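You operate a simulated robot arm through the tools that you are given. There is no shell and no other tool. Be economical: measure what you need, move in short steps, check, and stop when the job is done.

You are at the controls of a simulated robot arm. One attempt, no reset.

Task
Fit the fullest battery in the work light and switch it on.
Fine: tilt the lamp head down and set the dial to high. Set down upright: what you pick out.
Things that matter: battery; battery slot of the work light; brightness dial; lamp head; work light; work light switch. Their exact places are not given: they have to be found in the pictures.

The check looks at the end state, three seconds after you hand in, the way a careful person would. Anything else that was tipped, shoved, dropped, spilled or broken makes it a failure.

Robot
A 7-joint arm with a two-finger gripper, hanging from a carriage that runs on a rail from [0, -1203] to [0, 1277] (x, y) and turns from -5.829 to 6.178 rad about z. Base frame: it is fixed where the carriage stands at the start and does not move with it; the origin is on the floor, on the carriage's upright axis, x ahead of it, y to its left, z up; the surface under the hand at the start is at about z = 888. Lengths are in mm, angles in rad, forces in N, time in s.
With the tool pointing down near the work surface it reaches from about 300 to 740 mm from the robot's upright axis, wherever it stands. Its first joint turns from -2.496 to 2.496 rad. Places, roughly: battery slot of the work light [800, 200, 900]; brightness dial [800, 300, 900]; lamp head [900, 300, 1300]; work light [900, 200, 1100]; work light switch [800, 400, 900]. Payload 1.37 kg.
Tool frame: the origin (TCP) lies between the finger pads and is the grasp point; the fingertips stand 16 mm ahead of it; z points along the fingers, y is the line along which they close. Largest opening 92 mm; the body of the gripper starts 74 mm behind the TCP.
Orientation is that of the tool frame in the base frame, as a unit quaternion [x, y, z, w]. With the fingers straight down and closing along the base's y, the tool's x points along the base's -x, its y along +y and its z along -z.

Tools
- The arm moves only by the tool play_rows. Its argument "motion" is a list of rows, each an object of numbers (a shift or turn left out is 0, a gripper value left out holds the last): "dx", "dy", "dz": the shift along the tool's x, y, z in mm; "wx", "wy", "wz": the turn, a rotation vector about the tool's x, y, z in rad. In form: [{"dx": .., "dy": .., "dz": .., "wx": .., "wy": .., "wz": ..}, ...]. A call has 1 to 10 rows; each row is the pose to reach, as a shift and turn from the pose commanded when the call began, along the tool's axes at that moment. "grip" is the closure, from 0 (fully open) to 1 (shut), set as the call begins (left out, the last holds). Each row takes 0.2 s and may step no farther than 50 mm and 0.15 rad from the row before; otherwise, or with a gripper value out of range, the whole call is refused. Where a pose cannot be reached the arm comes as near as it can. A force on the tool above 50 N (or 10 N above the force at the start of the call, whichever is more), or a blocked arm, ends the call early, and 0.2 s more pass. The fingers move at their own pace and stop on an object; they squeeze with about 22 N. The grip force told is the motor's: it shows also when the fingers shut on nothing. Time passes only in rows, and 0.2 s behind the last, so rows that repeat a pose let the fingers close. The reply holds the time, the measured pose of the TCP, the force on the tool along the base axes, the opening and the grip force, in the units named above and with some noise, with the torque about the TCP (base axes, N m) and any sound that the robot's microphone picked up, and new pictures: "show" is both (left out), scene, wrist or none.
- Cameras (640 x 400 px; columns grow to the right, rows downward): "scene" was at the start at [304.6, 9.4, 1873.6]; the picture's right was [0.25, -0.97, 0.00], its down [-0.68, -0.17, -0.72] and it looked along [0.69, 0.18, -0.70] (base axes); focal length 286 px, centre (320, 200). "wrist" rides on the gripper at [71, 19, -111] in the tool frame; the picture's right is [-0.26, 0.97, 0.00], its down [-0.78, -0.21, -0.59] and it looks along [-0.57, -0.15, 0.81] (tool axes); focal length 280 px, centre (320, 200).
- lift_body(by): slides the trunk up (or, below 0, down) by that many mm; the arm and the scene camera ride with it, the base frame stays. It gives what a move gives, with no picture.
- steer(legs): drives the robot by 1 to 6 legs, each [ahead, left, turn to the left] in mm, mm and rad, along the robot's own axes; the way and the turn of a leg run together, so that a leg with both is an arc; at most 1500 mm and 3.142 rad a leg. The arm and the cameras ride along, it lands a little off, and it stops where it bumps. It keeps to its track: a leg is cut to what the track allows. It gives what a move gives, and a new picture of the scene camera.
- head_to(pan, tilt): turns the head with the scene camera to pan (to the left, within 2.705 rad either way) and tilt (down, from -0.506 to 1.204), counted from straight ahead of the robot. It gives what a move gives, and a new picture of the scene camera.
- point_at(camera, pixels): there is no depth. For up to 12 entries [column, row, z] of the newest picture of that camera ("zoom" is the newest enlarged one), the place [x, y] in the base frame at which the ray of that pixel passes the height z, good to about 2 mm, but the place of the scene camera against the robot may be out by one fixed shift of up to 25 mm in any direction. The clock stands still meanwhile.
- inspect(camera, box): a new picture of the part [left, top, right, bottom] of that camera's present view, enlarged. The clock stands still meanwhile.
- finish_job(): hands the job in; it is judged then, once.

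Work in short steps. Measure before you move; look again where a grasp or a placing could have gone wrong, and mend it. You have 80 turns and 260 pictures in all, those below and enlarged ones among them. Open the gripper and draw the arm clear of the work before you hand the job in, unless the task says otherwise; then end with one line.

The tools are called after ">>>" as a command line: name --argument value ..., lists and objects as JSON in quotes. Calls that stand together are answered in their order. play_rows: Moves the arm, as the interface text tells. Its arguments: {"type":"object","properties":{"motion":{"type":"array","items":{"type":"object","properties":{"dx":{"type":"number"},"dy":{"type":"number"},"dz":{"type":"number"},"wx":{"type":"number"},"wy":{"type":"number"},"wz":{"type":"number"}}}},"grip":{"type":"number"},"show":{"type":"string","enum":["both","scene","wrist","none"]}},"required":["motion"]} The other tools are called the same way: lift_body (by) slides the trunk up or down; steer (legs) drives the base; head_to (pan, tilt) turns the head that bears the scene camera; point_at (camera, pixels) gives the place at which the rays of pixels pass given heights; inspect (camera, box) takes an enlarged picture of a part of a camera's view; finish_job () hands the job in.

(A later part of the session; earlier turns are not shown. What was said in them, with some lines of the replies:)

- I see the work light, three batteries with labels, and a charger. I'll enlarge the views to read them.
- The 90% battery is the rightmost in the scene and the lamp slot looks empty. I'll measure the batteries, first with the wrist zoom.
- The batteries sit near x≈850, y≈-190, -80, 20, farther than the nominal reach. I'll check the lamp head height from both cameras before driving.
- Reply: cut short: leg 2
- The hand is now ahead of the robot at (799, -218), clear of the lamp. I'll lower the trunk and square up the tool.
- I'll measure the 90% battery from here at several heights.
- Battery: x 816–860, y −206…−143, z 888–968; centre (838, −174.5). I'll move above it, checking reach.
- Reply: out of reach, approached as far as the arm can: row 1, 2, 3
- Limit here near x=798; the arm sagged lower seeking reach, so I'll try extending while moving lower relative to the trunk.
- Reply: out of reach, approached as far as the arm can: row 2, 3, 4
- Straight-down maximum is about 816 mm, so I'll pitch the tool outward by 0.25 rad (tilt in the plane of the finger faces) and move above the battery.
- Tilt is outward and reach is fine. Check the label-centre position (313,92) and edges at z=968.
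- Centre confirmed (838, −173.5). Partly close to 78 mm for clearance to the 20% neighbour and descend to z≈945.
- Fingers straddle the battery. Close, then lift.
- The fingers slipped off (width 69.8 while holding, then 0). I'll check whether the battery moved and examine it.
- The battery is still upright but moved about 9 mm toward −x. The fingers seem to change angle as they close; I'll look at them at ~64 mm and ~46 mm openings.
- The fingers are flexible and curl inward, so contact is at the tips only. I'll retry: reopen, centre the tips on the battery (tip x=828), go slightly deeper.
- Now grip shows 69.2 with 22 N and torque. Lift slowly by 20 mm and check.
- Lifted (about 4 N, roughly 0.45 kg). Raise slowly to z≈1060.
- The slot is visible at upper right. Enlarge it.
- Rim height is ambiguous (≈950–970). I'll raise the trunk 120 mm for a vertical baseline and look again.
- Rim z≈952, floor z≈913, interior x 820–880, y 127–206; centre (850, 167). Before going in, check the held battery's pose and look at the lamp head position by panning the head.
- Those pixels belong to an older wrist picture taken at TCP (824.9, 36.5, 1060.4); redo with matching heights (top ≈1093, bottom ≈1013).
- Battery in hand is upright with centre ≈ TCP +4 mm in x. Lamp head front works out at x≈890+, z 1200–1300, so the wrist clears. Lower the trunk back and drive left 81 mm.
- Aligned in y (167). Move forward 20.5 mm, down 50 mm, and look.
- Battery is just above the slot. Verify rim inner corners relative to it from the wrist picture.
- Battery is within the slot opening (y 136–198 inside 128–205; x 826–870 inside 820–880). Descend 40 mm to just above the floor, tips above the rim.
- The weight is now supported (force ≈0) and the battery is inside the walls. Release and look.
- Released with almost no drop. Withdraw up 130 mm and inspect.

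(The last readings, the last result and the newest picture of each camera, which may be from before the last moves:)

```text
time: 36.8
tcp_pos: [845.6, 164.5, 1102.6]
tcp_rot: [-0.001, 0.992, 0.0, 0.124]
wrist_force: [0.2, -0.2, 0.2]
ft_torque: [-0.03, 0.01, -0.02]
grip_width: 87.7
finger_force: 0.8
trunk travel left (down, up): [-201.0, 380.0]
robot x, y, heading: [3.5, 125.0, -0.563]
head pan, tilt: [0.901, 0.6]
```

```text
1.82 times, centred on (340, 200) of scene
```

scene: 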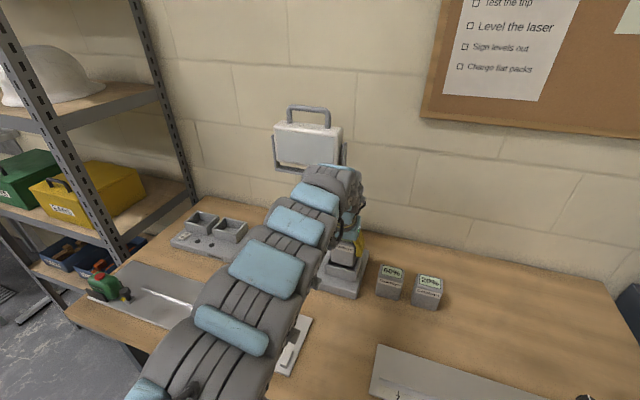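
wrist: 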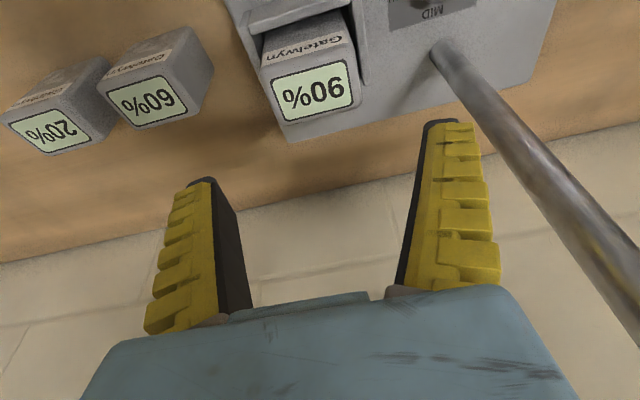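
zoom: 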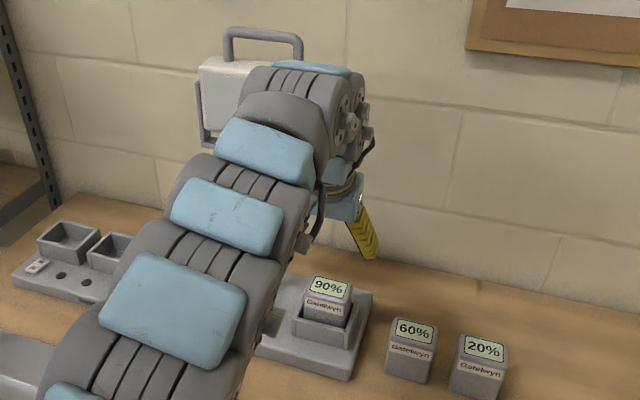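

Battery seated with 90% showing. Retract 85 mm from the lamp head, then drive left 115 mm toward the dial.

>>> play_rows --motion '[{"dx": 40, "dz": -10}, {"dx": 82, "dz": -21}, {"dx": 82, "dz": -21}]' --show "none"

>>> steer --legs '[[-61, 98, 0]]'

>>> play_rows --motion '[{}]' --show "wrist"

```text
time: 37.6
tcp_pos: [759.6, 164.9, 1100.4]
tcp_rot: [0.001, 0.992, 0.0, 0.123]
wrist_force: [-0.3, 0.7, -0.1]
ft_torque: [-0.03, -0.05, -0.04]
grip_width: 87.9
finger_force: 0.4
trunk travel left (down, up): [-201.0, 380.0]
robot x, y, heading: [-1.7, 125.6, -0.562]
head pan, tilt: [0.901, 0.6]
```

```text
time: 38.8
tcp_pos: [761.2, 281.8, 1101.1]
tcp_rot: [0.0, 0.992, 0.0, 0.124]
wrist_force: [0.3, -0.6, -0.1]
ft_torque: [0.0, 0.03, -0.02]
grip_width: 87.8
finger_force: 0.2
trunk travel left (down, up): [-201.0, 380.0]
robot x, y, heading: [2.3, 236.9, -0.563]
head pan, tilt: [0.901, 0.6]
```

scene: 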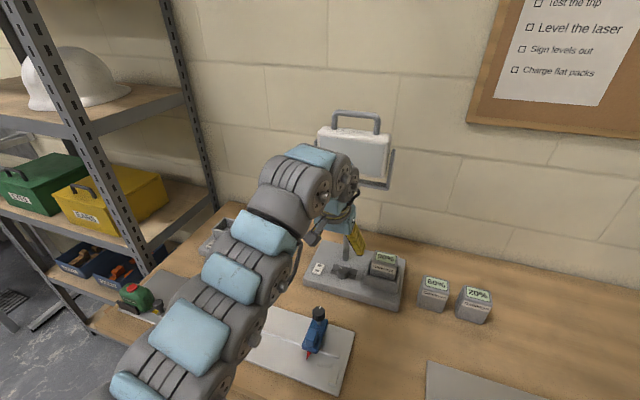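

```text
time: 39.2
tcp_pos: [761.6, 282.0, 1100.6]
tcp_rot: [0.0, 0.992, 0.001, 0.125]
wrist_force: [-0.5, 0.1, 0.4]
ft_torque: [0.01, 0.01, 0.01]
grip_width: 88.1
finger_force: 0.9
trunk travel left (down, up): [-201.0, 380.0]
robot x, y, heading: [1.2, 238.4, -0.559]
head pan, tilt: [0.901, 0.6]
```

wrist: 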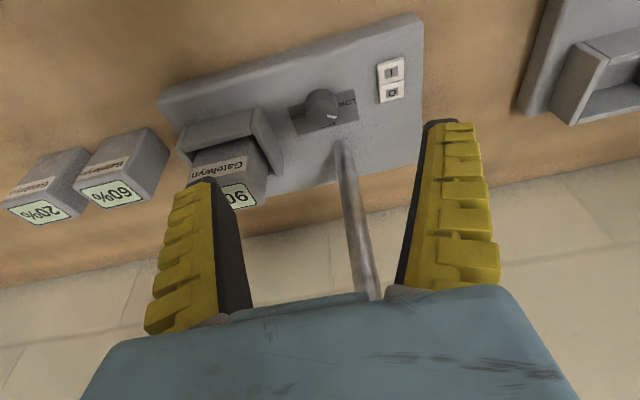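

>>> inspect --camera "wrist" --box '[270, 40, 430, 150]'

>>> inspect --camera "scene" --box '[290, 220, 420, 320]'

```text
3.64 times, centred on (350, 95) of wrist
```

zoom: 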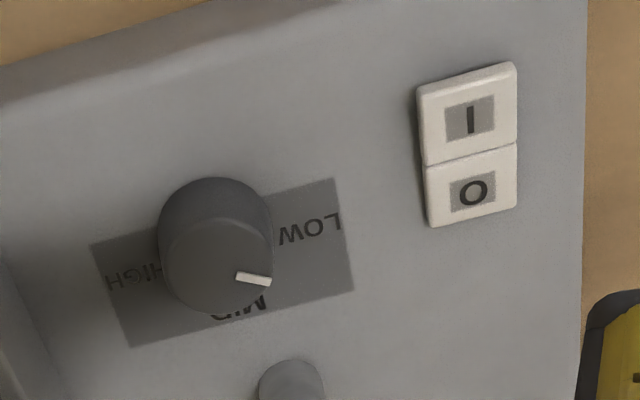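

```text
4.00 times, centred on (355, 270) of scene
```

zoom: 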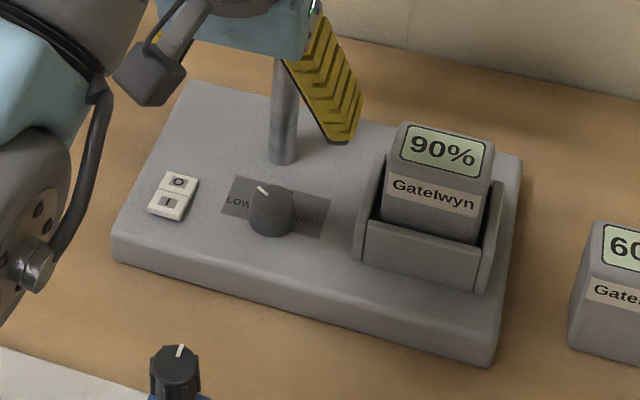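

>>> point_at --camera "zoom" --pixels '[[20, 20, 943], [20, 20, 913]]'

>>> inspect --camera "wrist" --box '[270, 40, 430, 150]'

>>> point_at --camera "zoom" --pixels '[[215, 267, 943], [237, 276, 943], [271, 283, 943], [272, 235, 943], [160, 260, 943], [215, 315, 943], [120, 278, 915], [310, 228, 915], [240, 306, 915], [467, 115, 920], [472, 190, 920], [290, 370, 915]]'

```text
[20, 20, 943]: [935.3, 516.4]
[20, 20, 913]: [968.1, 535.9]
```

```text
3.64 times, centred on (350, 95) of wrist
```

zoom: 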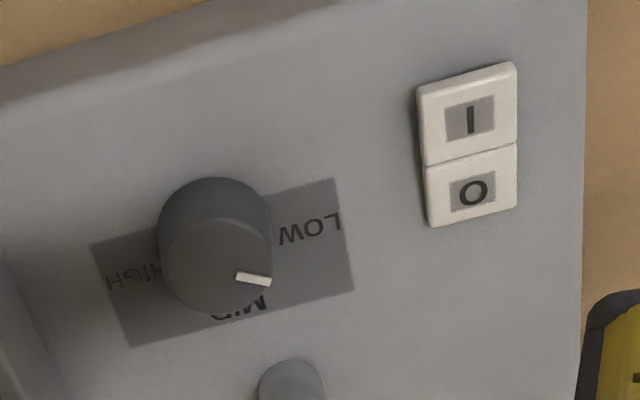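

```text
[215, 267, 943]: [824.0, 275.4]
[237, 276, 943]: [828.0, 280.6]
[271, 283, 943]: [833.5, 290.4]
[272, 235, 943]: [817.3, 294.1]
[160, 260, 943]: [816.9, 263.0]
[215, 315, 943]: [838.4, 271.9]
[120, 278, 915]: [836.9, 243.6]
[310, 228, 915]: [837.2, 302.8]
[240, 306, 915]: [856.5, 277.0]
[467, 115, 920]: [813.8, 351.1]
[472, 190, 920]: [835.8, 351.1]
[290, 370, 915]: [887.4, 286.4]
```

Knob centre ≈ (830, 274), top z≈935; pointer at LOW (≈+60° from MID), HIGH is ≈−60°. I'll reduce tilt to 0.12, go above the knob, then pre-yaw the gripper +1.05 rad.

>>> play_rows --motion '[{"dx": -16, "dy": -3, "dz": 28, "wy": 0.045}, {"dx": -32, "dy": -6, "dz": 56, "wy": 0.09}, {"dx": -47.7, "dy": -8, "dz": 84.3, "wy": 0.13}, {"dx": -47.7, "dy": -8, "dz": 84.3, "wy": 0.13}]' --grip 0.25 --show "wrist"

>>> inspect --camera "scene" --box '[240, 90, 420, 320]'

```text
time: 40.2
tcp_pos: [829.7, 272.6, 1031.0]
tcp_rot: [0.0, 0.998, 0.0, 0.059]
wrist_force: [0.4, 0.8, 0.6]
ft_torque: [0.01, -0.01, 0.0]
grip_width: 71.1
finger_force: 1.4
trunk travel left (down, up): [-201.0, 380.0]
robot x, y, heading: [-1.1, 239.3, -0.562]
head pan, tilt: [0.901, 0.6]
```

wrist: 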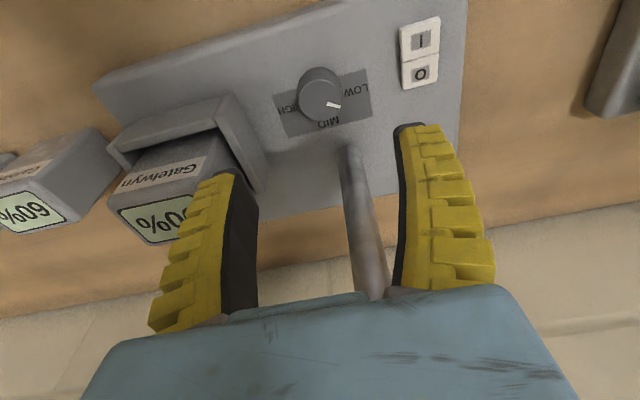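

```text
1.74 times, centred on (330, 205) of scene
```

zoom: 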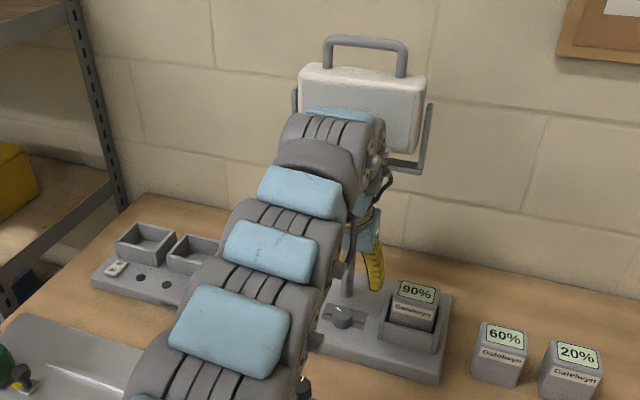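

>>> inspect --camera "wrist" --box '[260, 50, 390, 140]'

>>> point_at --camera "wrist" --pixels '[[321, 100, 943], [321, 100, 935], [321, 100, 930], [283, 108, 915], [355, 88, 915], [351, 152, 915]]'

```text
4.44 times, centred on (325, 95) of wrist
```

zoom: 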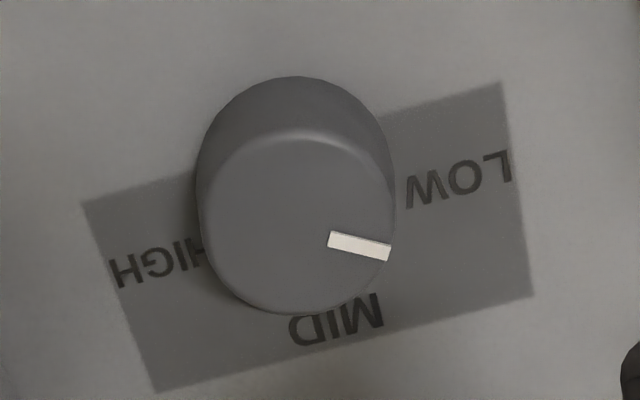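

```text
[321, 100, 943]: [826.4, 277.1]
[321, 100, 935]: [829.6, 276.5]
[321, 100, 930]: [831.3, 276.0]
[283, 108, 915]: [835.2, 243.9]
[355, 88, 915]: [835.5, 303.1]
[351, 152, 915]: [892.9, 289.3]
```

Knob centre refined to (829, 276), top ≈937. Pre-yaw counter-clockwise 1.05 rad, correcting position.

>>> play_rows --motion '[{"dx": 2.7, "dy": 3.4, "wz": -0.15}, {"dx": 2.7, "dy": 3.4, "wz": -0.3}, {"dx": 2.7, "dy": 3.4, "wz": -0.45}, {"dx": 2.7, "dy": 3.4, "wz": -0.6}, {"dx": 2.7, "dy": 3.4, "wz": -0.75}, {"dx": 2.7, "dy": 3.4, "wz": -0.9}, {"dx": 2.7, "dy": 3.4, "wz": -1.05}, {"dx": 2.7, "dy": 3.4, "wz": -1.05}]' --show "both"

```text
time: 42.0
tcp_pos: [827.1, 276.9, 1029.9]
tcp_rot: [-0.5, 0.864, -0.03, 0.051]
wrist_force: [0.0, -0.1, 0.6]
ft_torque: [-0.02, -0.01, 0.01]
grip_width: 71.0
finger_force: 1.4
trunk travel left (down, up): [-201.0, 380.0]
robot x, y, heading: [3.8, 237.6, -0.56]
head pan, tilt: [0.901, 0.6]
```

scene: 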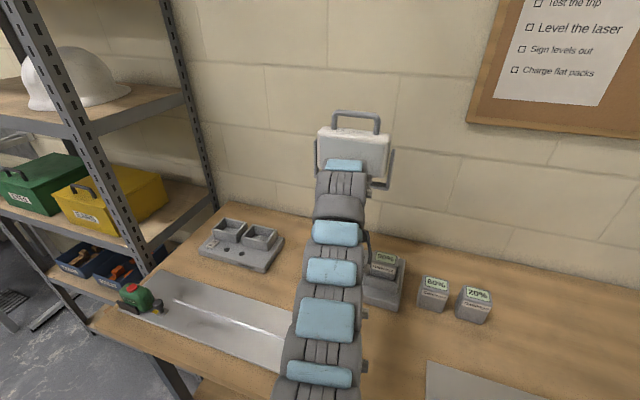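
wrist: 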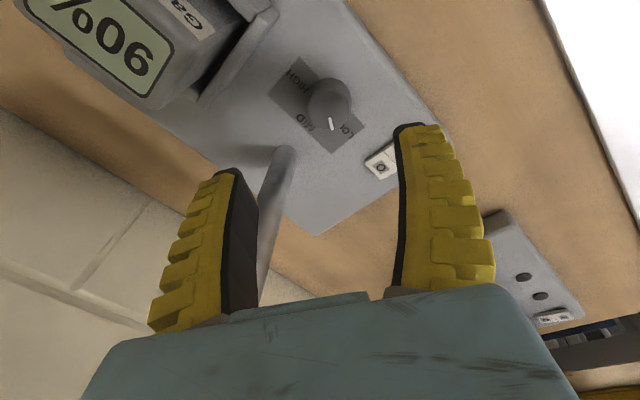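

Descend to TCP z≈941 around the knob.

>>> play_rows --motion '[{"dx": 1.9, "dy": 3.2, "dz": 31}, {"dx": 3.6, "dy": 6.3, "dz": 61}, {"dx": 4.7, "dy": 8.2, "dz": 79}, {"dx": 5.2, "dy": 9.1, "dz": 88}, {"dx": 5.2, "dy": 9.1, "dz": 88}]' --show "wrist"

```text
time: 43.2
tcp_pos: [825.6, 275.7, 942.3]
tcp_rot: [-0.501, 0.863, -0.03, 0.052]
wrist_force: [-0.1, 0.4, -0.4]
ft_torque: [0.0, -0.02, -0.02]
grip_width: 71.0
finger_force: 1.4
trunk travel left (down, up): [-201.0, 380.0]
robot x, y, heading: [0.4, 237.4, -0.561]
head pan, tilt: [0.901, 0.6]
```

wrist: 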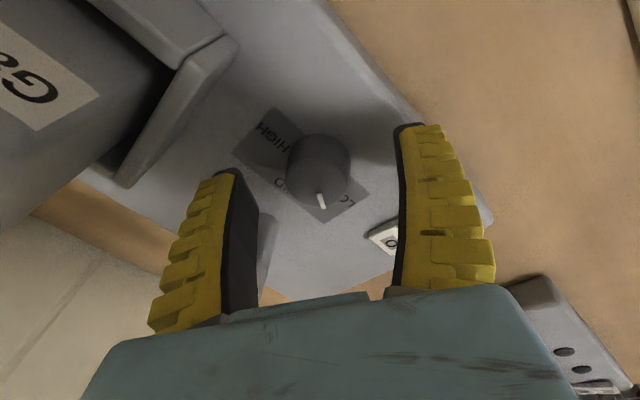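

Knob is between the tips. Close on it.

>>> play_rows --motion '[{}, {}, {}, {}]' --grip 1 --show "wrist"

```text
time: 44.2
tcp_pos: [828.7, 275.0, 943.4]
tcp_rot: [-0.5, 0.864, -0.031, 0.052]
wrist_force: [2.2, -3.3, 8.1]
ft_torque: [0.4, -0.14, 0.01]
grip_width: 23.4
finger_force: 28.0
trunk travel left (down, up): [-201.0, 380.0]
robot x, y, heading: [1.4, 239.7, -0.559]
head pan, tilt: [0.901, 0.6]
```

wrist: 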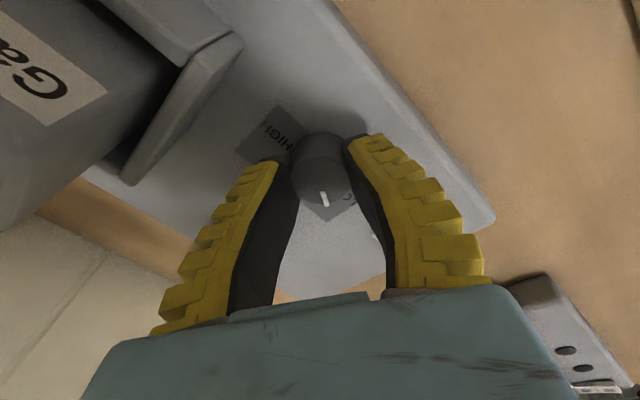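

Gripping the knob. Rotate clockwise (wz +) 0.6 rad and check whether the pointer follows.

>>> play_rows --motion '[{"wz": 0.12}, {"wz": 0.24}, {"wz": 0.36}, {"wz": 0.48}, {"wz": 0.6}]' --show "wrist"

```text
time: 45.4
tcp_pos: [827.9, 276.8, 943.3]
tcp_rot: [-0.223, 0.973, -0.014, 0.058]
wrist_force: [1.7, -1.6, 10.6]
ft_torque: [-0.22, 0.24, 0.03]
grip_width: 19.8
finger_force: 27.8
trunk travel left (down, up): [-201.0, 380.0]
robot x, y, heading: [-0.3, 241.4, -0.559]
head pan, tilt: [0.901, 0.6]
```

wrist: 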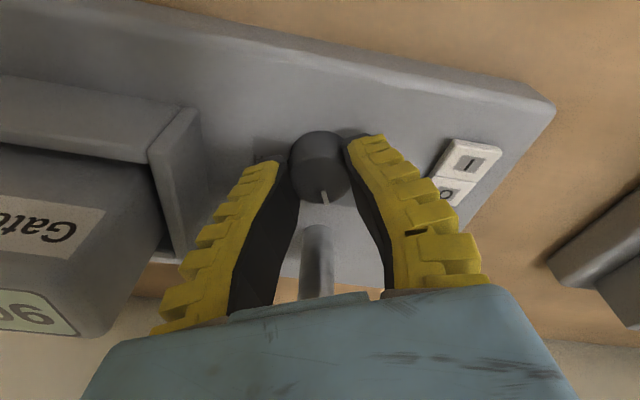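

The pointer follows the gripper. Continue to a total of about 2.1 rad.

>>> play_rows --motion '[{"wz": 0.15}, {"wz": 0.3}, {"wz": 0.45}, {"wz": 0.6}, {"wz": 0.75}, {"wz": 0.9}, {"wz": 1.05}, {"wz": 1.2}, {"wz": 1.35}, {"wz": 1.5}]' --show "wrist"

```text
time: 47.6
tcp_pos: [827.7, 277.4, 942.6]
tcp_rot: [0.501, 0.863, 0.029, 0.052]
wrist_force: [8.5, 1.8, 2.4]
ft_torque: [-0.35, -0.15, 0.38]
grip_width: 22.1
finger_force: 27.8
trunk travel left (down, up): [-201.0, 380.0]
robot x, y, heading: [-1.2, 237.3, -0.565]
head pan, tilt: [0.901, 0.6]
```

wrist: 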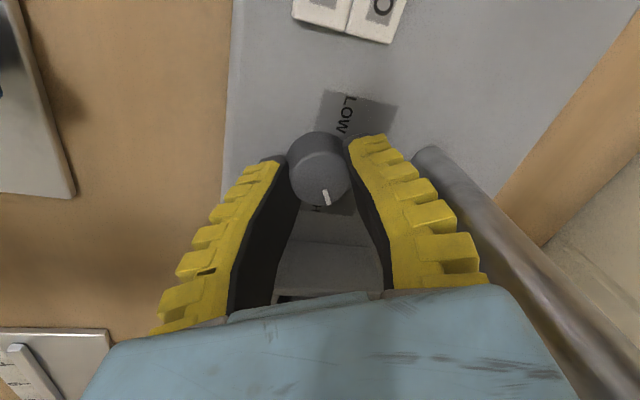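

Pointer has turned to HIGH with torque building (likely at the stop). Release, then rise and look.

>>> play_rows --motion '[{}, {}, {}]' --grip 0.25 --show "none"

>>> play_rows --motion '[{"dx": -1, "dy": 1.7, "dz": -16}, {"dx": -3, "dy": 5, "dz": -50}, {"dx": -5.3, "dy": 9.2, "dz": -89}, {"dx": -5.3, "dy": 9.2, "dz": -89, "wz": -0.15}, {"dx": -5.3, "dy": 9.2, "dz": -89, "wz": -0.3}, {"dx": -5.3, "dy": 9.2, "dz": -89, "wz": -0.45}, {"dx": -5.3, "dy": 9.2, "dz": -89, "wz": -0.6}, {"dx": -5.3, "dy": 9.2, "dz": -89, "wz": -0.75}, {"dx": -5.3, "dy": 9.2, "dz": -89, "wz": -0.9}, {"dx": -5.3, "dy": 9.2, "dz": -89, "wz": -1.05}]' --show "wrist"

>>> inspect --camera "wrist" --box '[260, 0, 480, 150]'

```text
time: 48.4
tcp_pos: [826.0, 277.7, 942.0]
tcp_rot: [0.5, 0.864, 0.029, 0.052]
wrist_force: [0.1, 0.5, -0.4]
ft_torque: [0.0, 0.03, -0.01]
grip_width: 71.3
finger_force: 1.4
trunk travel left (down, up): [-201.0, 380.0]
robot x, y, heading: [0.5, 236.6, -0.559]
head pan, tilt: [0.901, 0.6]
```

```text
time: 50.6
tcp_pos: [825.3, 276.6, 1032.0]
tcp_rot: [-0.001, 0.998, 0.001, 0.06]
wrist_force: [-0.6, 0.2, -0.3]
ft_torque: [-0.01, -0.02, 0.0]
grip_width: 71.2
finger_force: 1.7
trunk travel left (down, up): [-201.0, 380.0]
robot x, y, heading: [-1.8, 238.6, -0.56]
head pan, tilt: [0.901, 0.6]
```

wrist: 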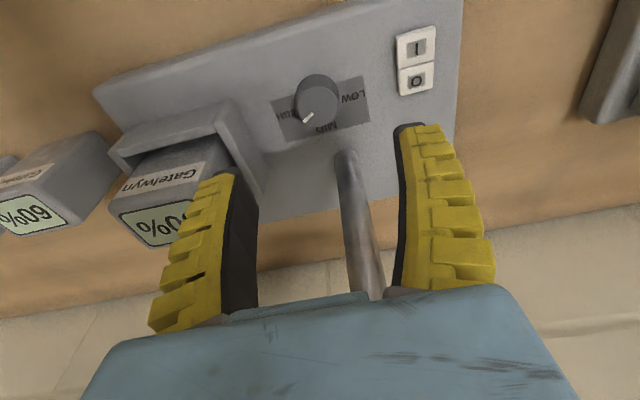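

```text
2.67 times, centred on (370, 75) of wrist
```

zoom: 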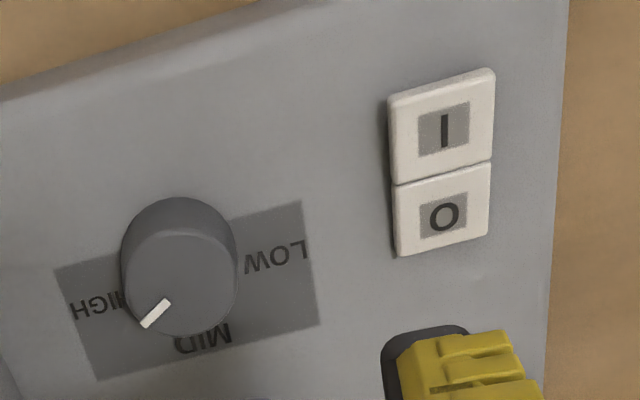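

Check the pointer angle numerically, plus the switch position.

>>> point_at --camera "zoom" --pixels '[[168, 302, 937], [145, 325, 937], [180, 281, 937], [95, 306, 916], [275, 258, 916], [203, 340, 916], [442, 132, 920], [444, 216, 920], [392, 103, 920], [490, 72, 920], [490, 240, 920], [400, 255, 920]]'

```text
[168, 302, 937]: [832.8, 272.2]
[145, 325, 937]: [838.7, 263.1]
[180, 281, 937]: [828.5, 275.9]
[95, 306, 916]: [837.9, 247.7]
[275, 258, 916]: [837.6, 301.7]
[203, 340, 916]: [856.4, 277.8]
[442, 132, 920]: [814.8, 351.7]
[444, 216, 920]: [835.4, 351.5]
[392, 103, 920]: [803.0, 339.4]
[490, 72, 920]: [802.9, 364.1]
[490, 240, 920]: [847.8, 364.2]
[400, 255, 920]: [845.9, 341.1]
```

Pointer at −57°, symmetric to the initial LOW (+61°): HIGH. Switch "I" centre at (815, 352). Close the fingers and move above it.

>>> play_rows --motion '[{"dx": 9, "dy": 37, "dz": -1}, {"dx": 17.9, "dy": 75, "dz": -2.1}, {"dx": 22, "dy": 75, "dz": 32}, {"dx": 22, "dy": 75, "dz": 32}, {"dx": 22, "dy": 75, "dz": 32}]' --grip 1 --show "both"

```text
time: 51.8
tcp_pos: [808.8, 352.3, 997.2]
tcp_rot: [0.0, 0.998, -0.001, 0.061]
wrist_force: [0.7, 0.5, 0.6]
ft_torque: [0.03, -0.03, 0.0]
grip_width: 0.1
finger_force: 22.0
trunk travel left (down, up): [-201.0, 380.0]
robot x, y, heading: [1.4, 234.6, -0.554]
head pan, tilt: [0.901, 0.6]
```

scene: 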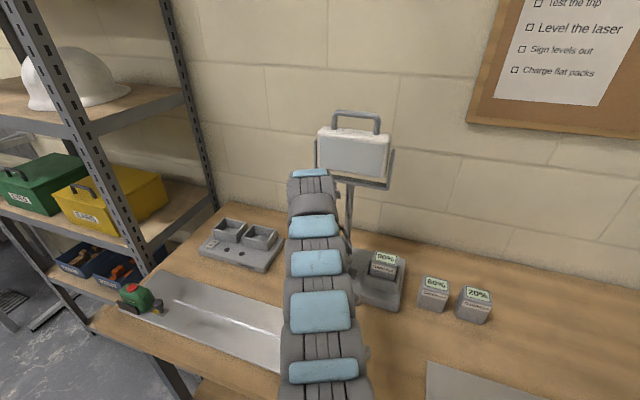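
wrist: 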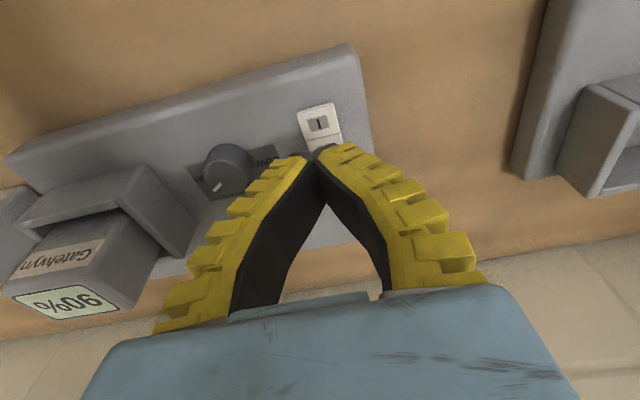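

Tips are above the I half. Press down in small steps.

>>> play_rows --motion '[{"dx": 4.8, "dz": 40}, {"dx": 6, "dz": 50}, {"dx": 6.4, "dz": 53}, {"dx": 6.7, "dz": 56}, {"dx": 7, "dz": 58}]' --show "wrist"

```text
time: 53.0
tcp_pos: [807.3, 350.9, 938.6]
tcp_rot: [0.0, 0.998, 0.001, 0.059]
wrist_force: [0.3, -0.1, 0.5]
ft_torque: [0.02, 0.0, -0.02]
grip_width: 0.1
finger_force: 22.4
trunk travel left (down, up): [-201.0, 380.0]
robot x, y, heading: [-1.3, 240.8, -0.561]
head pan, tilt: [0.901, 0.6]
```

wrist: 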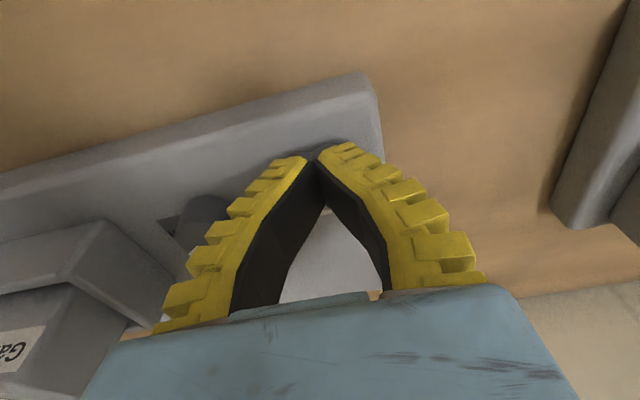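

No contact yet. Continue down 2 mm at a time.

>>> play_rows --motion '[{"dz": 2, "dx": 0.2}, {"dz": 4, "dx": 0.5}, {"dz": 6, "dx": 0.7}, {"dz": 8, "dx": 1}]' --show "wrist"

```text
time: 54.0
tcp_pos: [808.6, 351.8, 932.8]
tcp_rot: [0.0, 0.998, 0.0, 0.06]
wrist_force: [-10.1, -0.7, 20.7]
ft_torque: [0.01, 0.08, 0.01]
grip_width: 6.2
finger_force: 27.9
trunk travel left (down, up): [-201.0, 380.0]
robot x, y, heading: [-0.3, 239.9, -0.559]
head pan, tilt: [0.901, 0.6]
```

wrist: 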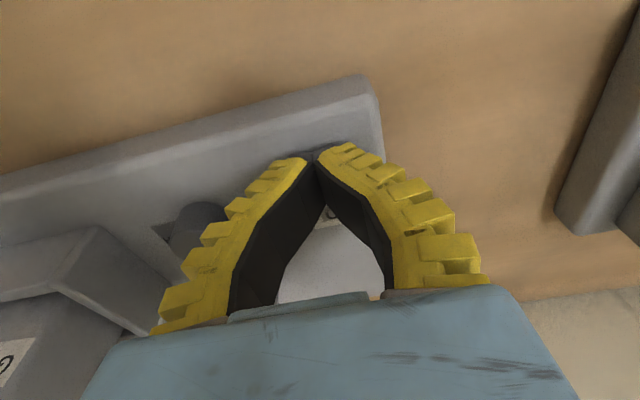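

20 N applied. Rise and look at the switch and lamp.

>>> play_rows --motion '[{"dx": -1, "dz": -8}, {"dx": -5, "dz": -40}, {"dx": -8, "dz": -70}, {"dx": -8, "dz": -70}]' --show "both"

>>> inspect --camera "wrist" --box '[240, 80, 400, 180]'

```text
time: 55.0
tcp_pos: [808.3, 352.7, 1001.5]
tcp_rot: [0.0, 0.998, 0.0, 0.059]
wrist_force: [-0.3, 0.7, 0.4]
ft_torque: [0.02, 0.02, -0.02]
grip_width: 0.0
finger_force: 27.5
trunk travel left (down, up): [-201.0, 380.0]
robot x, y, heading: [-0.6, 236.6, -0.558]
head pan, tilt: [0.901, 0.6]
```

scene: 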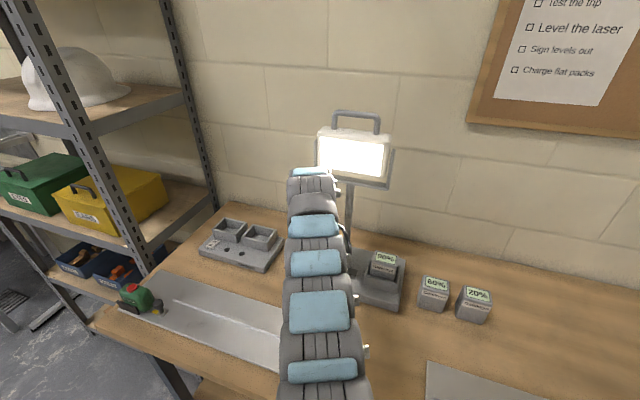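
wrist: 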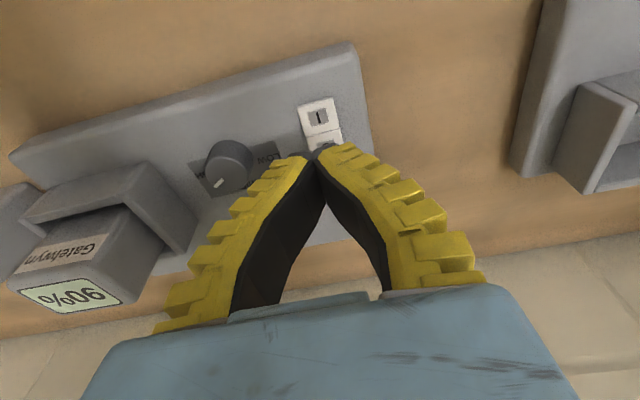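

```text
4.00 times, centred on (320, 130) of wrist
```

zoom: 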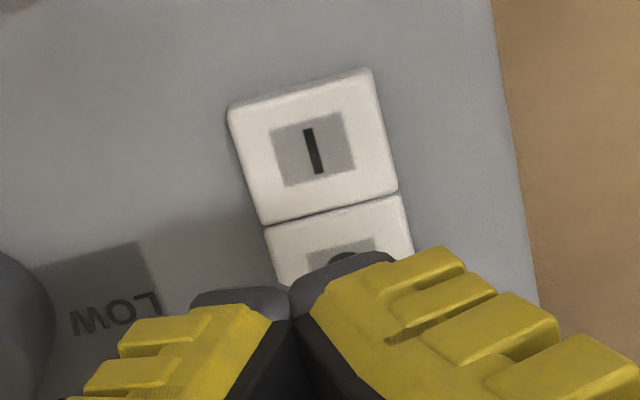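

The lamp is lit. Now retract 120 mm and raise the trunk to view the lamp head and handle.

>>> play_rows --motion '[{"dx": 40, "dz": -5}, {"dx": 80, "dz": -10}, {"dx": 119, "dz": -14}, {"dx": 119, "dz": -14}]' --show "none"

>>> lift_body --by 330

>>> play_rows --motion '[{}]' --show "both"

```text
time: 56.0
tcp_pos: [727.1, 351.5, 1002.3]
tcp_rot: [0.0, 0.998, 0.0, 0.061]
wrist_force: [0.6, -0.5, -0.1]
ft_torque: [-0.07, 0.02, 0.02]
grip_width: 0.0
finger_force: 27.9
out of reach, approached as far as the arm can: row 3, 4
trunk travel left (down, up): [-201.0, 380.0]
robot x, y, heading: [-3.8, 238.2, -0.56]
head pan, tilt: [0.901, 0.6]
```

```text
time: 59.3
tcp_pos: [727.3, 352.5, 1331.9]
tcp_rot: [-0.001, 0.998, 0.0, 0.06]
wrist_force: [-0.2, -0.1, 0.0]
ft_torque: [0.02, 0.01, -0.01]
grip_width: 0.0
finger_force: 27.9
trunk travel left (down, up): [-531.0, 50.0]
robot x, y, heading: [1.1, 233.1, -0.563]
head pan, tilt: [0.901, 0.6]
```

```text
time: 59.7
tcp_pos: [726.8, 351.6, 1330.7]
tcp_rot: [0.0, 0.998, 0.0, 0.06]
wrist_force: [0.0, 0.3, -0.6]
ft_torque: [0.01, -0.02, 0.03]
grip_width: 0.3
finger_force: 27.8
trunk travel left (down, up): [-531.0, 50.0]
robot x, y, heading: [2.7, 241.7, -0.563]
head pan, tilt: [0.901, 0.6]
```

scene: 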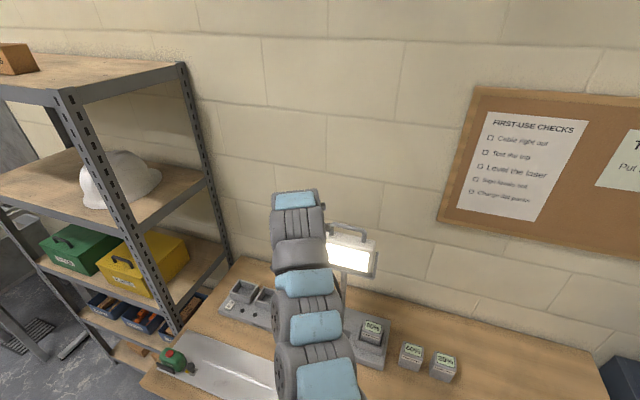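
wrist: 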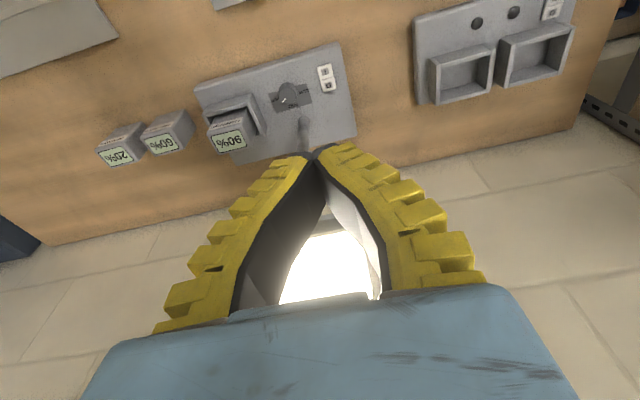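

To see the handle from the front, pitch the tool outward to about 0.8 rad at this stand-off and centre on y≈281.

>>> play_rows --motion '[{"wy": -0.13, "dy": -14}, {"wy": -0.26, "dy": -28}, {"wy": -0.39, "dy": -42}, {"wy": -0.52, "dy": -56}, {"wy": -0.68, "dy": -70}, {"wy": -0.68, "dy": -70}]' --grip 0.3 --show "both"

```text
refused: row 5 steps farther than a row can; nothing moved
```

>>> play_rows --motion '[{"wy": -0.13, "dy": -14}, {"wy": -0.26, "dy": -28}, {"wy": -0.4, "dy": -42}, {"wy": -0.54, "dy": -56}, {"wy": -0.68, "dy": -70}, {"wy": -0.68, "dy": -70}]' --grip 0.3 --show "both"

```text
time: 61.1
tcp_pos: [727.5, 282.8, 1332.8]
tcp_rot: [0.0, 0.921, -0.001, 0.389]
wrist_force: [1.0, -0.2, 0.2]
ft_torque: [0.0, -0.01, 0.01]
grip_width: 66.7
finger_force: 1.5
out of reach, approached as far as the arm can: row 1
trunk travel left (down, up): [-531.0, 50.0]
robot x, y, heading: [4.2, 239.6, -0.557]
head pan, tilt: [0.901, 0.6]
```

scene: 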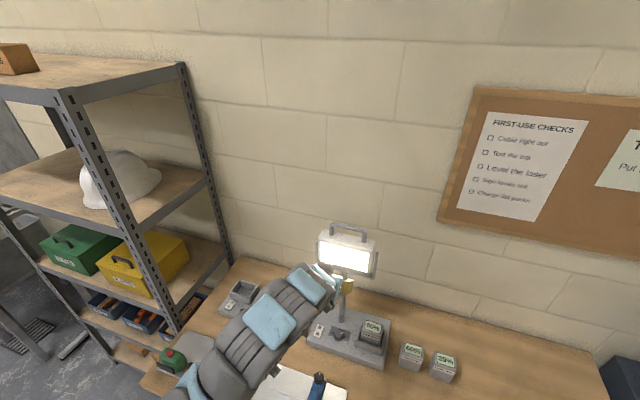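
wrist: 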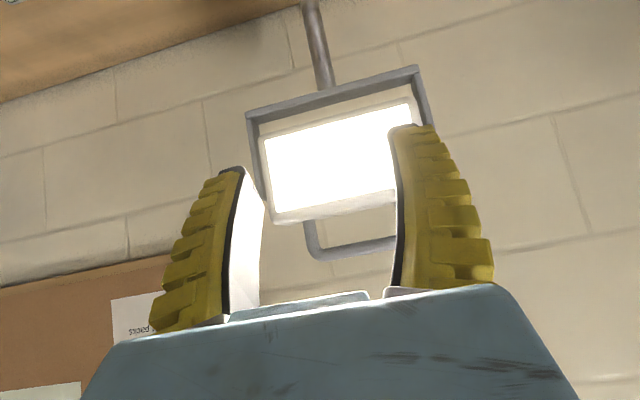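

Triangulating: handle bar at about (910, 281, 1372), head face x≈873, z 1235–1323, so the pivot is near (903, 1280). I'll hook closed fingers behind the bar from above and pull forward. First raise, close, and set tilt to 0.6.

>>> lift_body --by 50

>>> play_rows --motion '[{"dx": -20, "dz": -19, "wy": 0.07}, {"dx": -40, "dz": -38, "wy": 0.14}, {"dx": -59, "dz": -57, "wy": 0.2}, {"dx": -66, "dz": -64, "wy": 0.2}, {"dx": -66, "dz": -64, "wy": 0.2}]' --grip 1 --show "wrist"

```text
time: 62.0
tcp_pos: [727.5, 282.5, 1380.2]
tcp_rot: [-0.001, 0.921, 0.001, 0.389]
wrist_force: [-0.4, -0.4, -0.3]
ft_torque: [0.0, 0.0, -0.01]
grip_width: 66.6
finger_force: 1.6
trunk travel left (down, up): [-581.0, 0.0]
robot x, y, heading: [-1.6, 240.8, -0.557]
head pan, tilt: [0.901, 0.6]
```

```text
time: 63.2
tcp_pos: [727.2, 282.2, 1474.3]
tcp_rot: [0.001, 0.955, 0.0, 0.295]
wrist_force: [0.4, -0.7, 0.0]
ft_torque: [0.0, -0.03, 0.05]
grip_width: 0.3
finger_force: 22.3
trunk travel left (down, up): [-581.0, 0.0]
robot x, y, heading: [-2.1, 238.7, -0.562]
head pan, tilt: [0.901, 0.6]
```

wrist: 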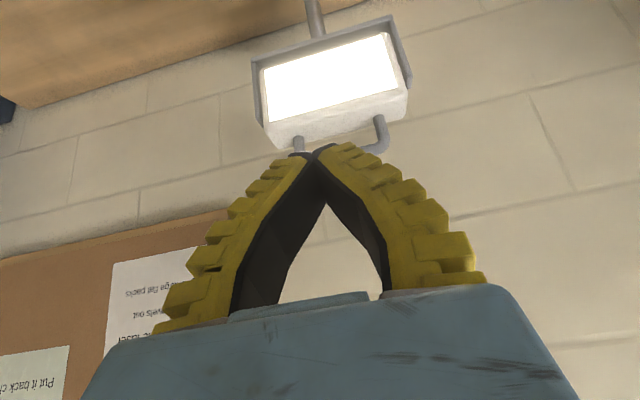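

Bar confirmed at about x 903, z 1370. Move forward 208 mm at z≈1474, above and beyond the bar.

>>> play_rows --motion '[{"dx": -34.3, "dz": 23.5}, {"dx": -68.6, "dz": 47}, {"dx": -103, "dz": 70.5}, {"dx": -137.3, "dz": 94}, {"dx": -171.6, "dz": 117.5}, {"dx": -171.6, "dz": 117.5}]' --show "both"

```text
time: 64.6
tcp_pos: [936.5, 283.6, 1472.2]
tcp_rot: [0.0, 0.955, 0.001, 0.295]
wrist_force: [0.5, 0.1, -0.5]
ft_torque: [-0.01, 0.02, -0.03]
grip_width: 0.1
finger_force: 22.7
trunk travel left (down, up): [-581.0, 0.0]
robot x, y, heading: [0.9, 235.7, -0.561]
head pan, tilt: [0.901, 0.6]
```

scene: 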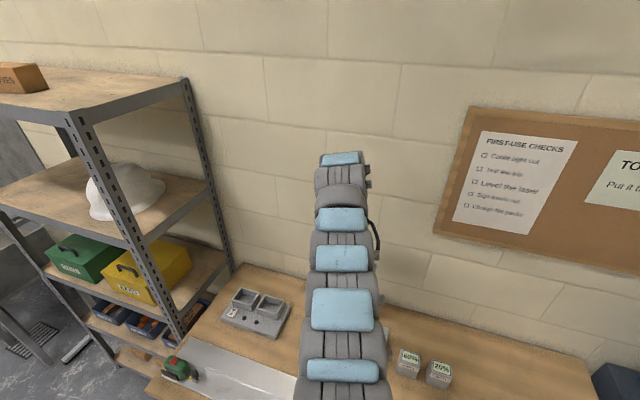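
wrist: 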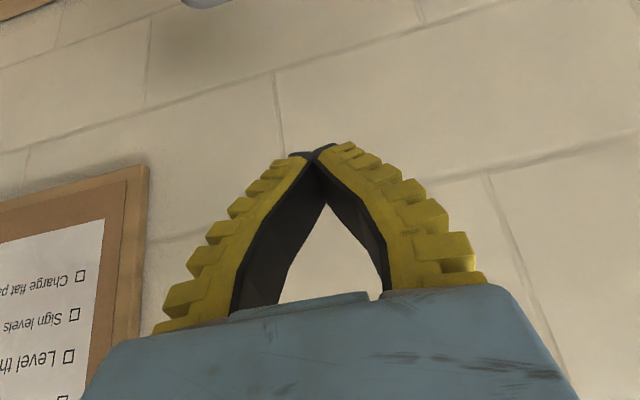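

The bar's corner is just visible at the top (x≈905). Descend 90 mm behind the bar.

>>> play_rows --motion '[{"dx": 14, "dz": 20.6}, {"dx": 28, "dz": 41}, {"dx": 40, "dz": 58}, {"dx": 51, "dz": 74}, {"dx": 51, "dz": 74}]' --show "both"

```text
time: 65.8
tcp_pos: [934.6, 282.3, 1382.9]
tcp_rot: [0.0, 0.955, 0.0, 0.296]
wrist_force: [0.2, 0.2, -1.1]
ft_torque: [0.01, 0.06, -0.01]
grip_width: 0.1
finger_force: 21.8
trunk travel left (down, up): [-581.0, 0.0]
robot x, y, heading: [0.5, 235.9, -0.568]
head pan, tilt: [0.901, 0.6]
```

scene: 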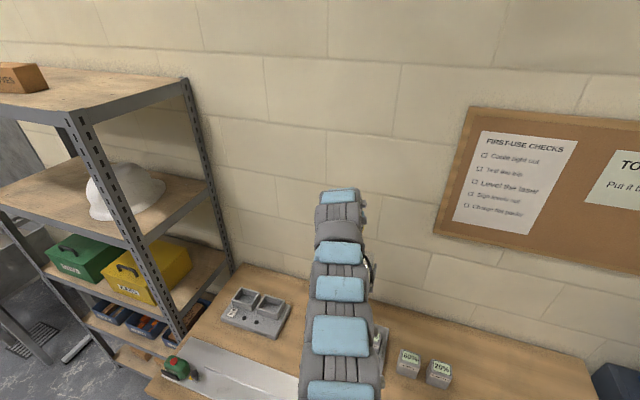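
wrist: 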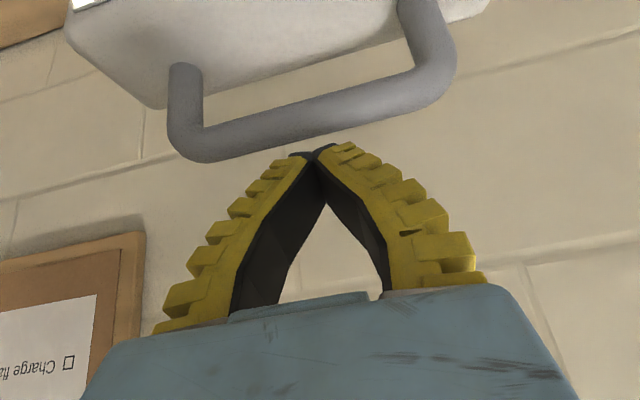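

Great view: fingers are behind the bar with ~15 mm clearance. Pull toward −x slightly downward, first 35 mm.

>>> play_rows --motion '[{"dx": 14.5, "dz": -5}, {"dx": 22, "dz": -8}, {"dx": 29.3, "dz": -10.4}, {"dx": 34, "dz": -12}]' --show "wrist"

```text
time: 66.8
tcp_pos: [900.0, 282.7, 1374.6]
tcp_rot: [0.0, 0.955, 0.0, 0.296]
wrist_force: [0.9, 0.0, 1.6]
ft_torque: [0.06, 0.02, 0.01]
grip_width: 0.0
finger_force: 22.4
trunk travel left (down, up): [-581.0, 0.0]
robot x, y, heading: [-0.6, 238.7, -0.563]
head pan, tilt: [0.901, 0.6]
```

wrist: 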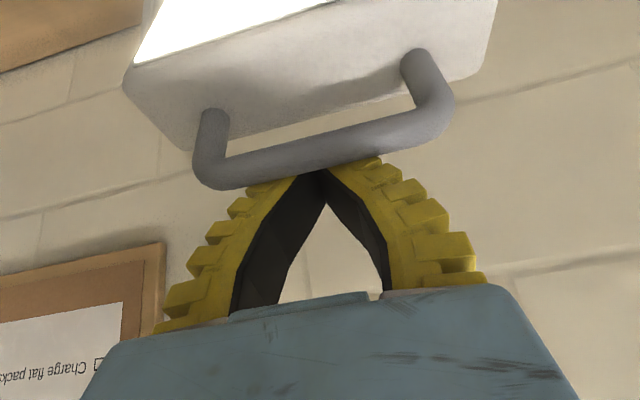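

The bar now overlaps in front of the tips – hooked. Continue pulling 45 mm along the arc.

>>> play_rows --motion '[{"dx": 9, "dz": -4}, {"dx": 18, "dz": -7.5}, {"dx": 27, "dz": -10.5}, {"dx": 35.5, "dz": -13}, {"dx": 44, "dz": -15.5}]' --show "wrist"

>>> inspect --camera "scene" --box '[270, 160, 420, 340]'

```text
time: 68.0
tcp_pos: [856.5, 282.0, 1361.7]
tcp_rot: [0.0, 0.955, 0.0, 0.296]
wrist_force: [-0.2, -0.6, 0.1]
ft_torque: [0.01, 0.0, 0.02]
grip_width: 0.1
finger_force: 27.5
trunk travel left (down, up): [-581.0, 0.0]
robot x, y, heading: [1.7, 237.4, -0.557]
head pan, tilt: [0.901, 0.6]
```

wrist: 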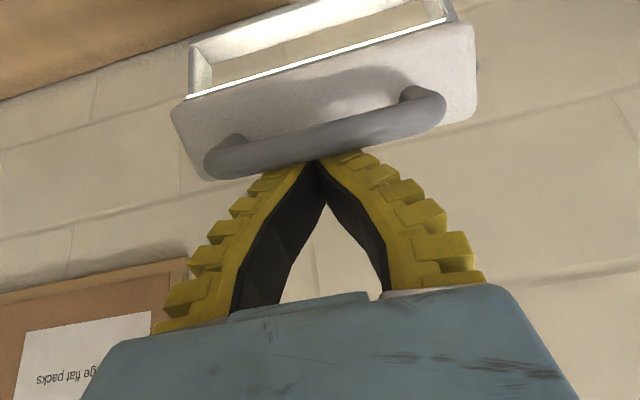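

```text
2.22 times, centred on (345, 250) of scene
```

zoom: 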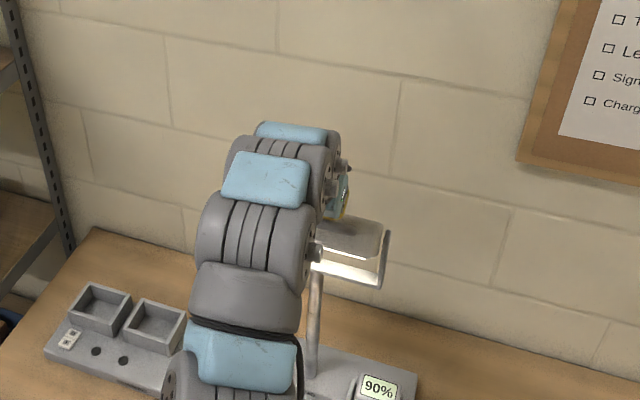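

The head has pitched forward by roughly 40°. Back the fingers off (+x 15), rise 110, and look.

>>> play_rows --motion '[{"dx": -12.4, "dz": 8.5}, {"dx": -29, "dz": -16}, {"dx": -46, "dz": -41}, {"dx": -63, "dz": -66}, {"dx": -74, "dz": -82}, {"dx": -74, "dz": -82}]' --show "none"

>>> play_rows --motion '[{"dx": 40, "dz": -27}, {"dx": 80, "dz": -54}, {"dx": 120, "dz": -82}, {"dx": 140, "dz": -96}, {"dx": 140, "dz": -96}]' --show "both"

```text
time: 69.4
tcp_pos: [868.8, 282.5, 1471.4]
tcp_rot: [-0.001, 0.956, 0.001, 0.294]
wrist_force: [-0.7, 0.2, 0.2]
ft_torque: [0.0, -0.04, 0.02]
grip_width: 0.0
finger_force: 27.9
trunk travel left (down, up): [-581.0, 0.0]
robot x, y, heading: [-2.7, 236.4, -0.554]
head pan, tilt: [0.901, 0.6]
```

```text
time: 70.6
tcp_pos: [701.4, 283.7, 1471.5]
tcp_rot: [-0.001, 0.956, 0.0, 0.295]
wrist_force: [-0.2, -0.5, 0.6]
ft_torque: [0.0, 0.01, 0.01]
grip_width: 0.0
finger_force: 27.8
trunk travel left (down, up): [-581.0, 0.0]
robot x, y, heading: [3.4, 239.6, -0.556]
head pan, tilt: [0.901, 0.6]
```

scene: 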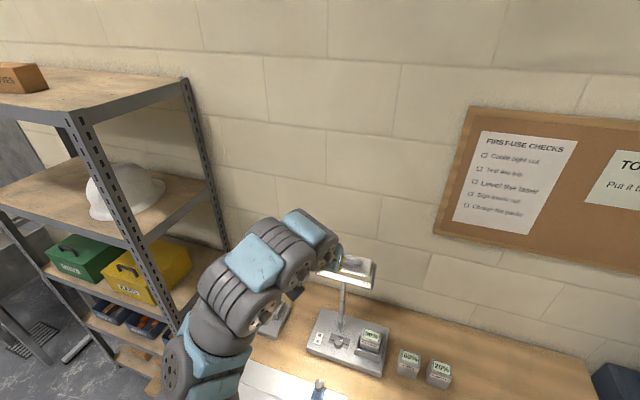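
wrist: 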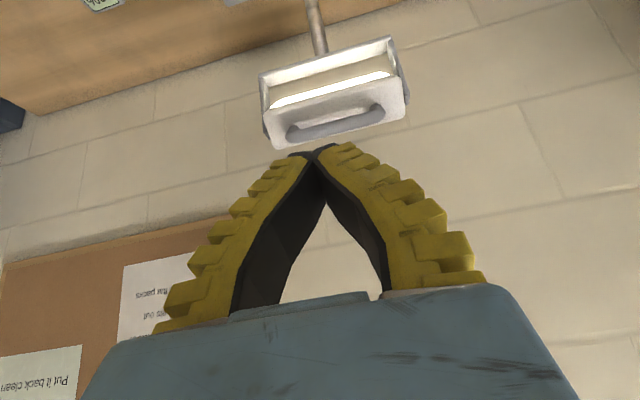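

Head is clearly tilted down (~50°). Inspect the lamp base, battery, dial and switch.

>>> inspect --camera "scene" --box '[290, 240, 470, 400]'

>>> inspect --camera "wrist" --box '[240, 0, 430, 160]'

```text
2.50 times, centred on (380, 320) of scene
```

zoom: 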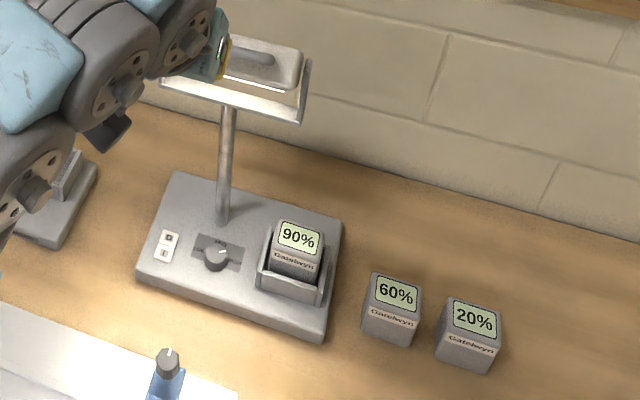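

```text
2.50 times, centred on (335, 80) of wrist
```

zoom: 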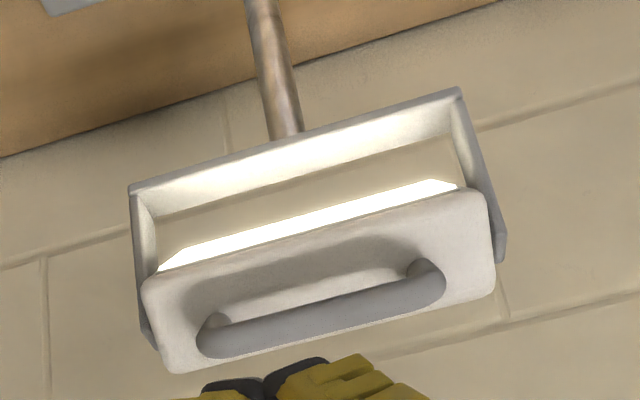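

All as wanted: 90% seated, dial on HIGH, switch on, head down, others standing. Open the gripper and pull back clear.

>>> play_rows --motion '[{"dx": 0, "dz": -30}, {"dx": 0, "dz": -60}, {}, {}]' --grip 0 --show "none"

>>> steer --legs '[[213, -338, 0]]'

>>> inspect --camera "scene" --box '[60, 180, 360, 400]'

```text
refused: row 3 steps farther than a row can; nothing moved
```

```text
time: 73.1
tcp_pos: [701.1, -118.9, 1472.8]
tcp_rot: [0.001, 0.955, 0.0, 0.295]
wrist_force: [0.4, -0.1, -0.7]
ft_torque: [0.03, 0.0, -0.02]
grip_width: 0.0
finger_force: 27.3
trunk travel left (down, up): [-581.0, 0.0]
robot x, y, heading: [-0.4, -163.4, -0.565]
head pan, tilt: [0.901, 0.6]
```

scene: 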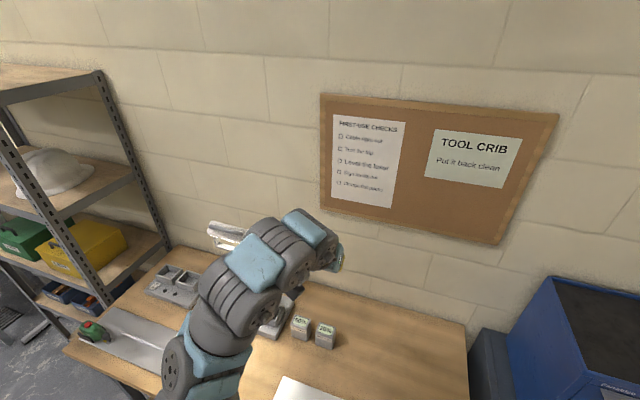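

```text
1.82 times, centred on (210, 290) of scene
```

zoom: 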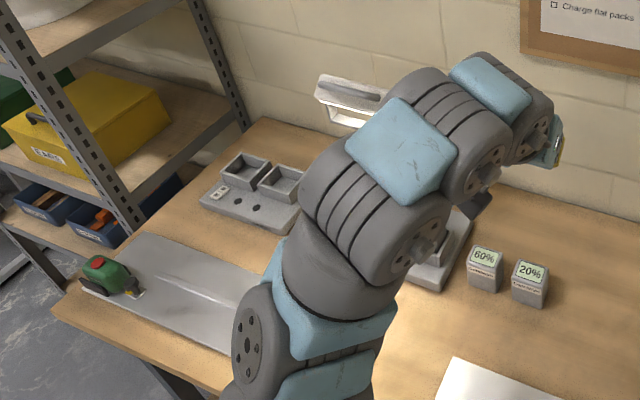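

The arm is clear of the lamp. Open the gripper.

>>> play_rows --motion '[{}, {}, {}, {}]' --grip 0 --show "wrist"

```text
time: 74.1
tcp_pos: [701.6, -119.2, 1471.0]
tcp_rot: [0.001, 0.956, -0.001, 0.295]
wrist_force: [0.5, 0.5, -0.2]
ft_torque: [0.02, -0.02, -0.05]
grip_width: 91.8
finger_force: 0.0
trunk travel left (down, up): [-581.0, 0.0]
robot x, y, heading: [-0.4, -165.9, -0.563]
head pan, tilt: [0.901, 0.6]
```

wrist: 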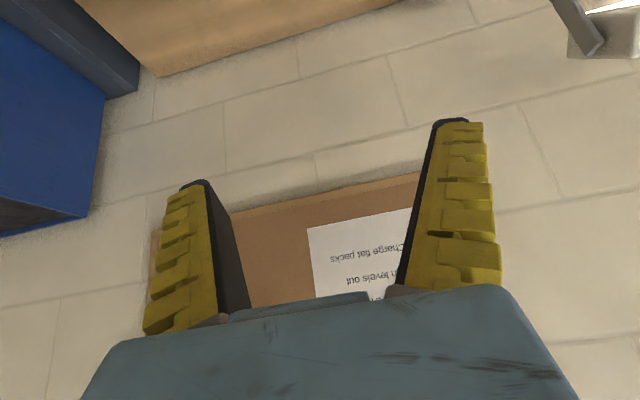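

Everything is in place, the gripper is open and the arm is clear; hand in.

>>> finish_job

```text
The job is handed in.
```

The 90% battery is in the work light, which is switched on with the dial at HIGH and the head tilted down about 50°. The slot was empty, so nothing had to be set down. My first grip on the battery slipped and shifted it about 9 mm, still upright. The other two batteries stayed standing.
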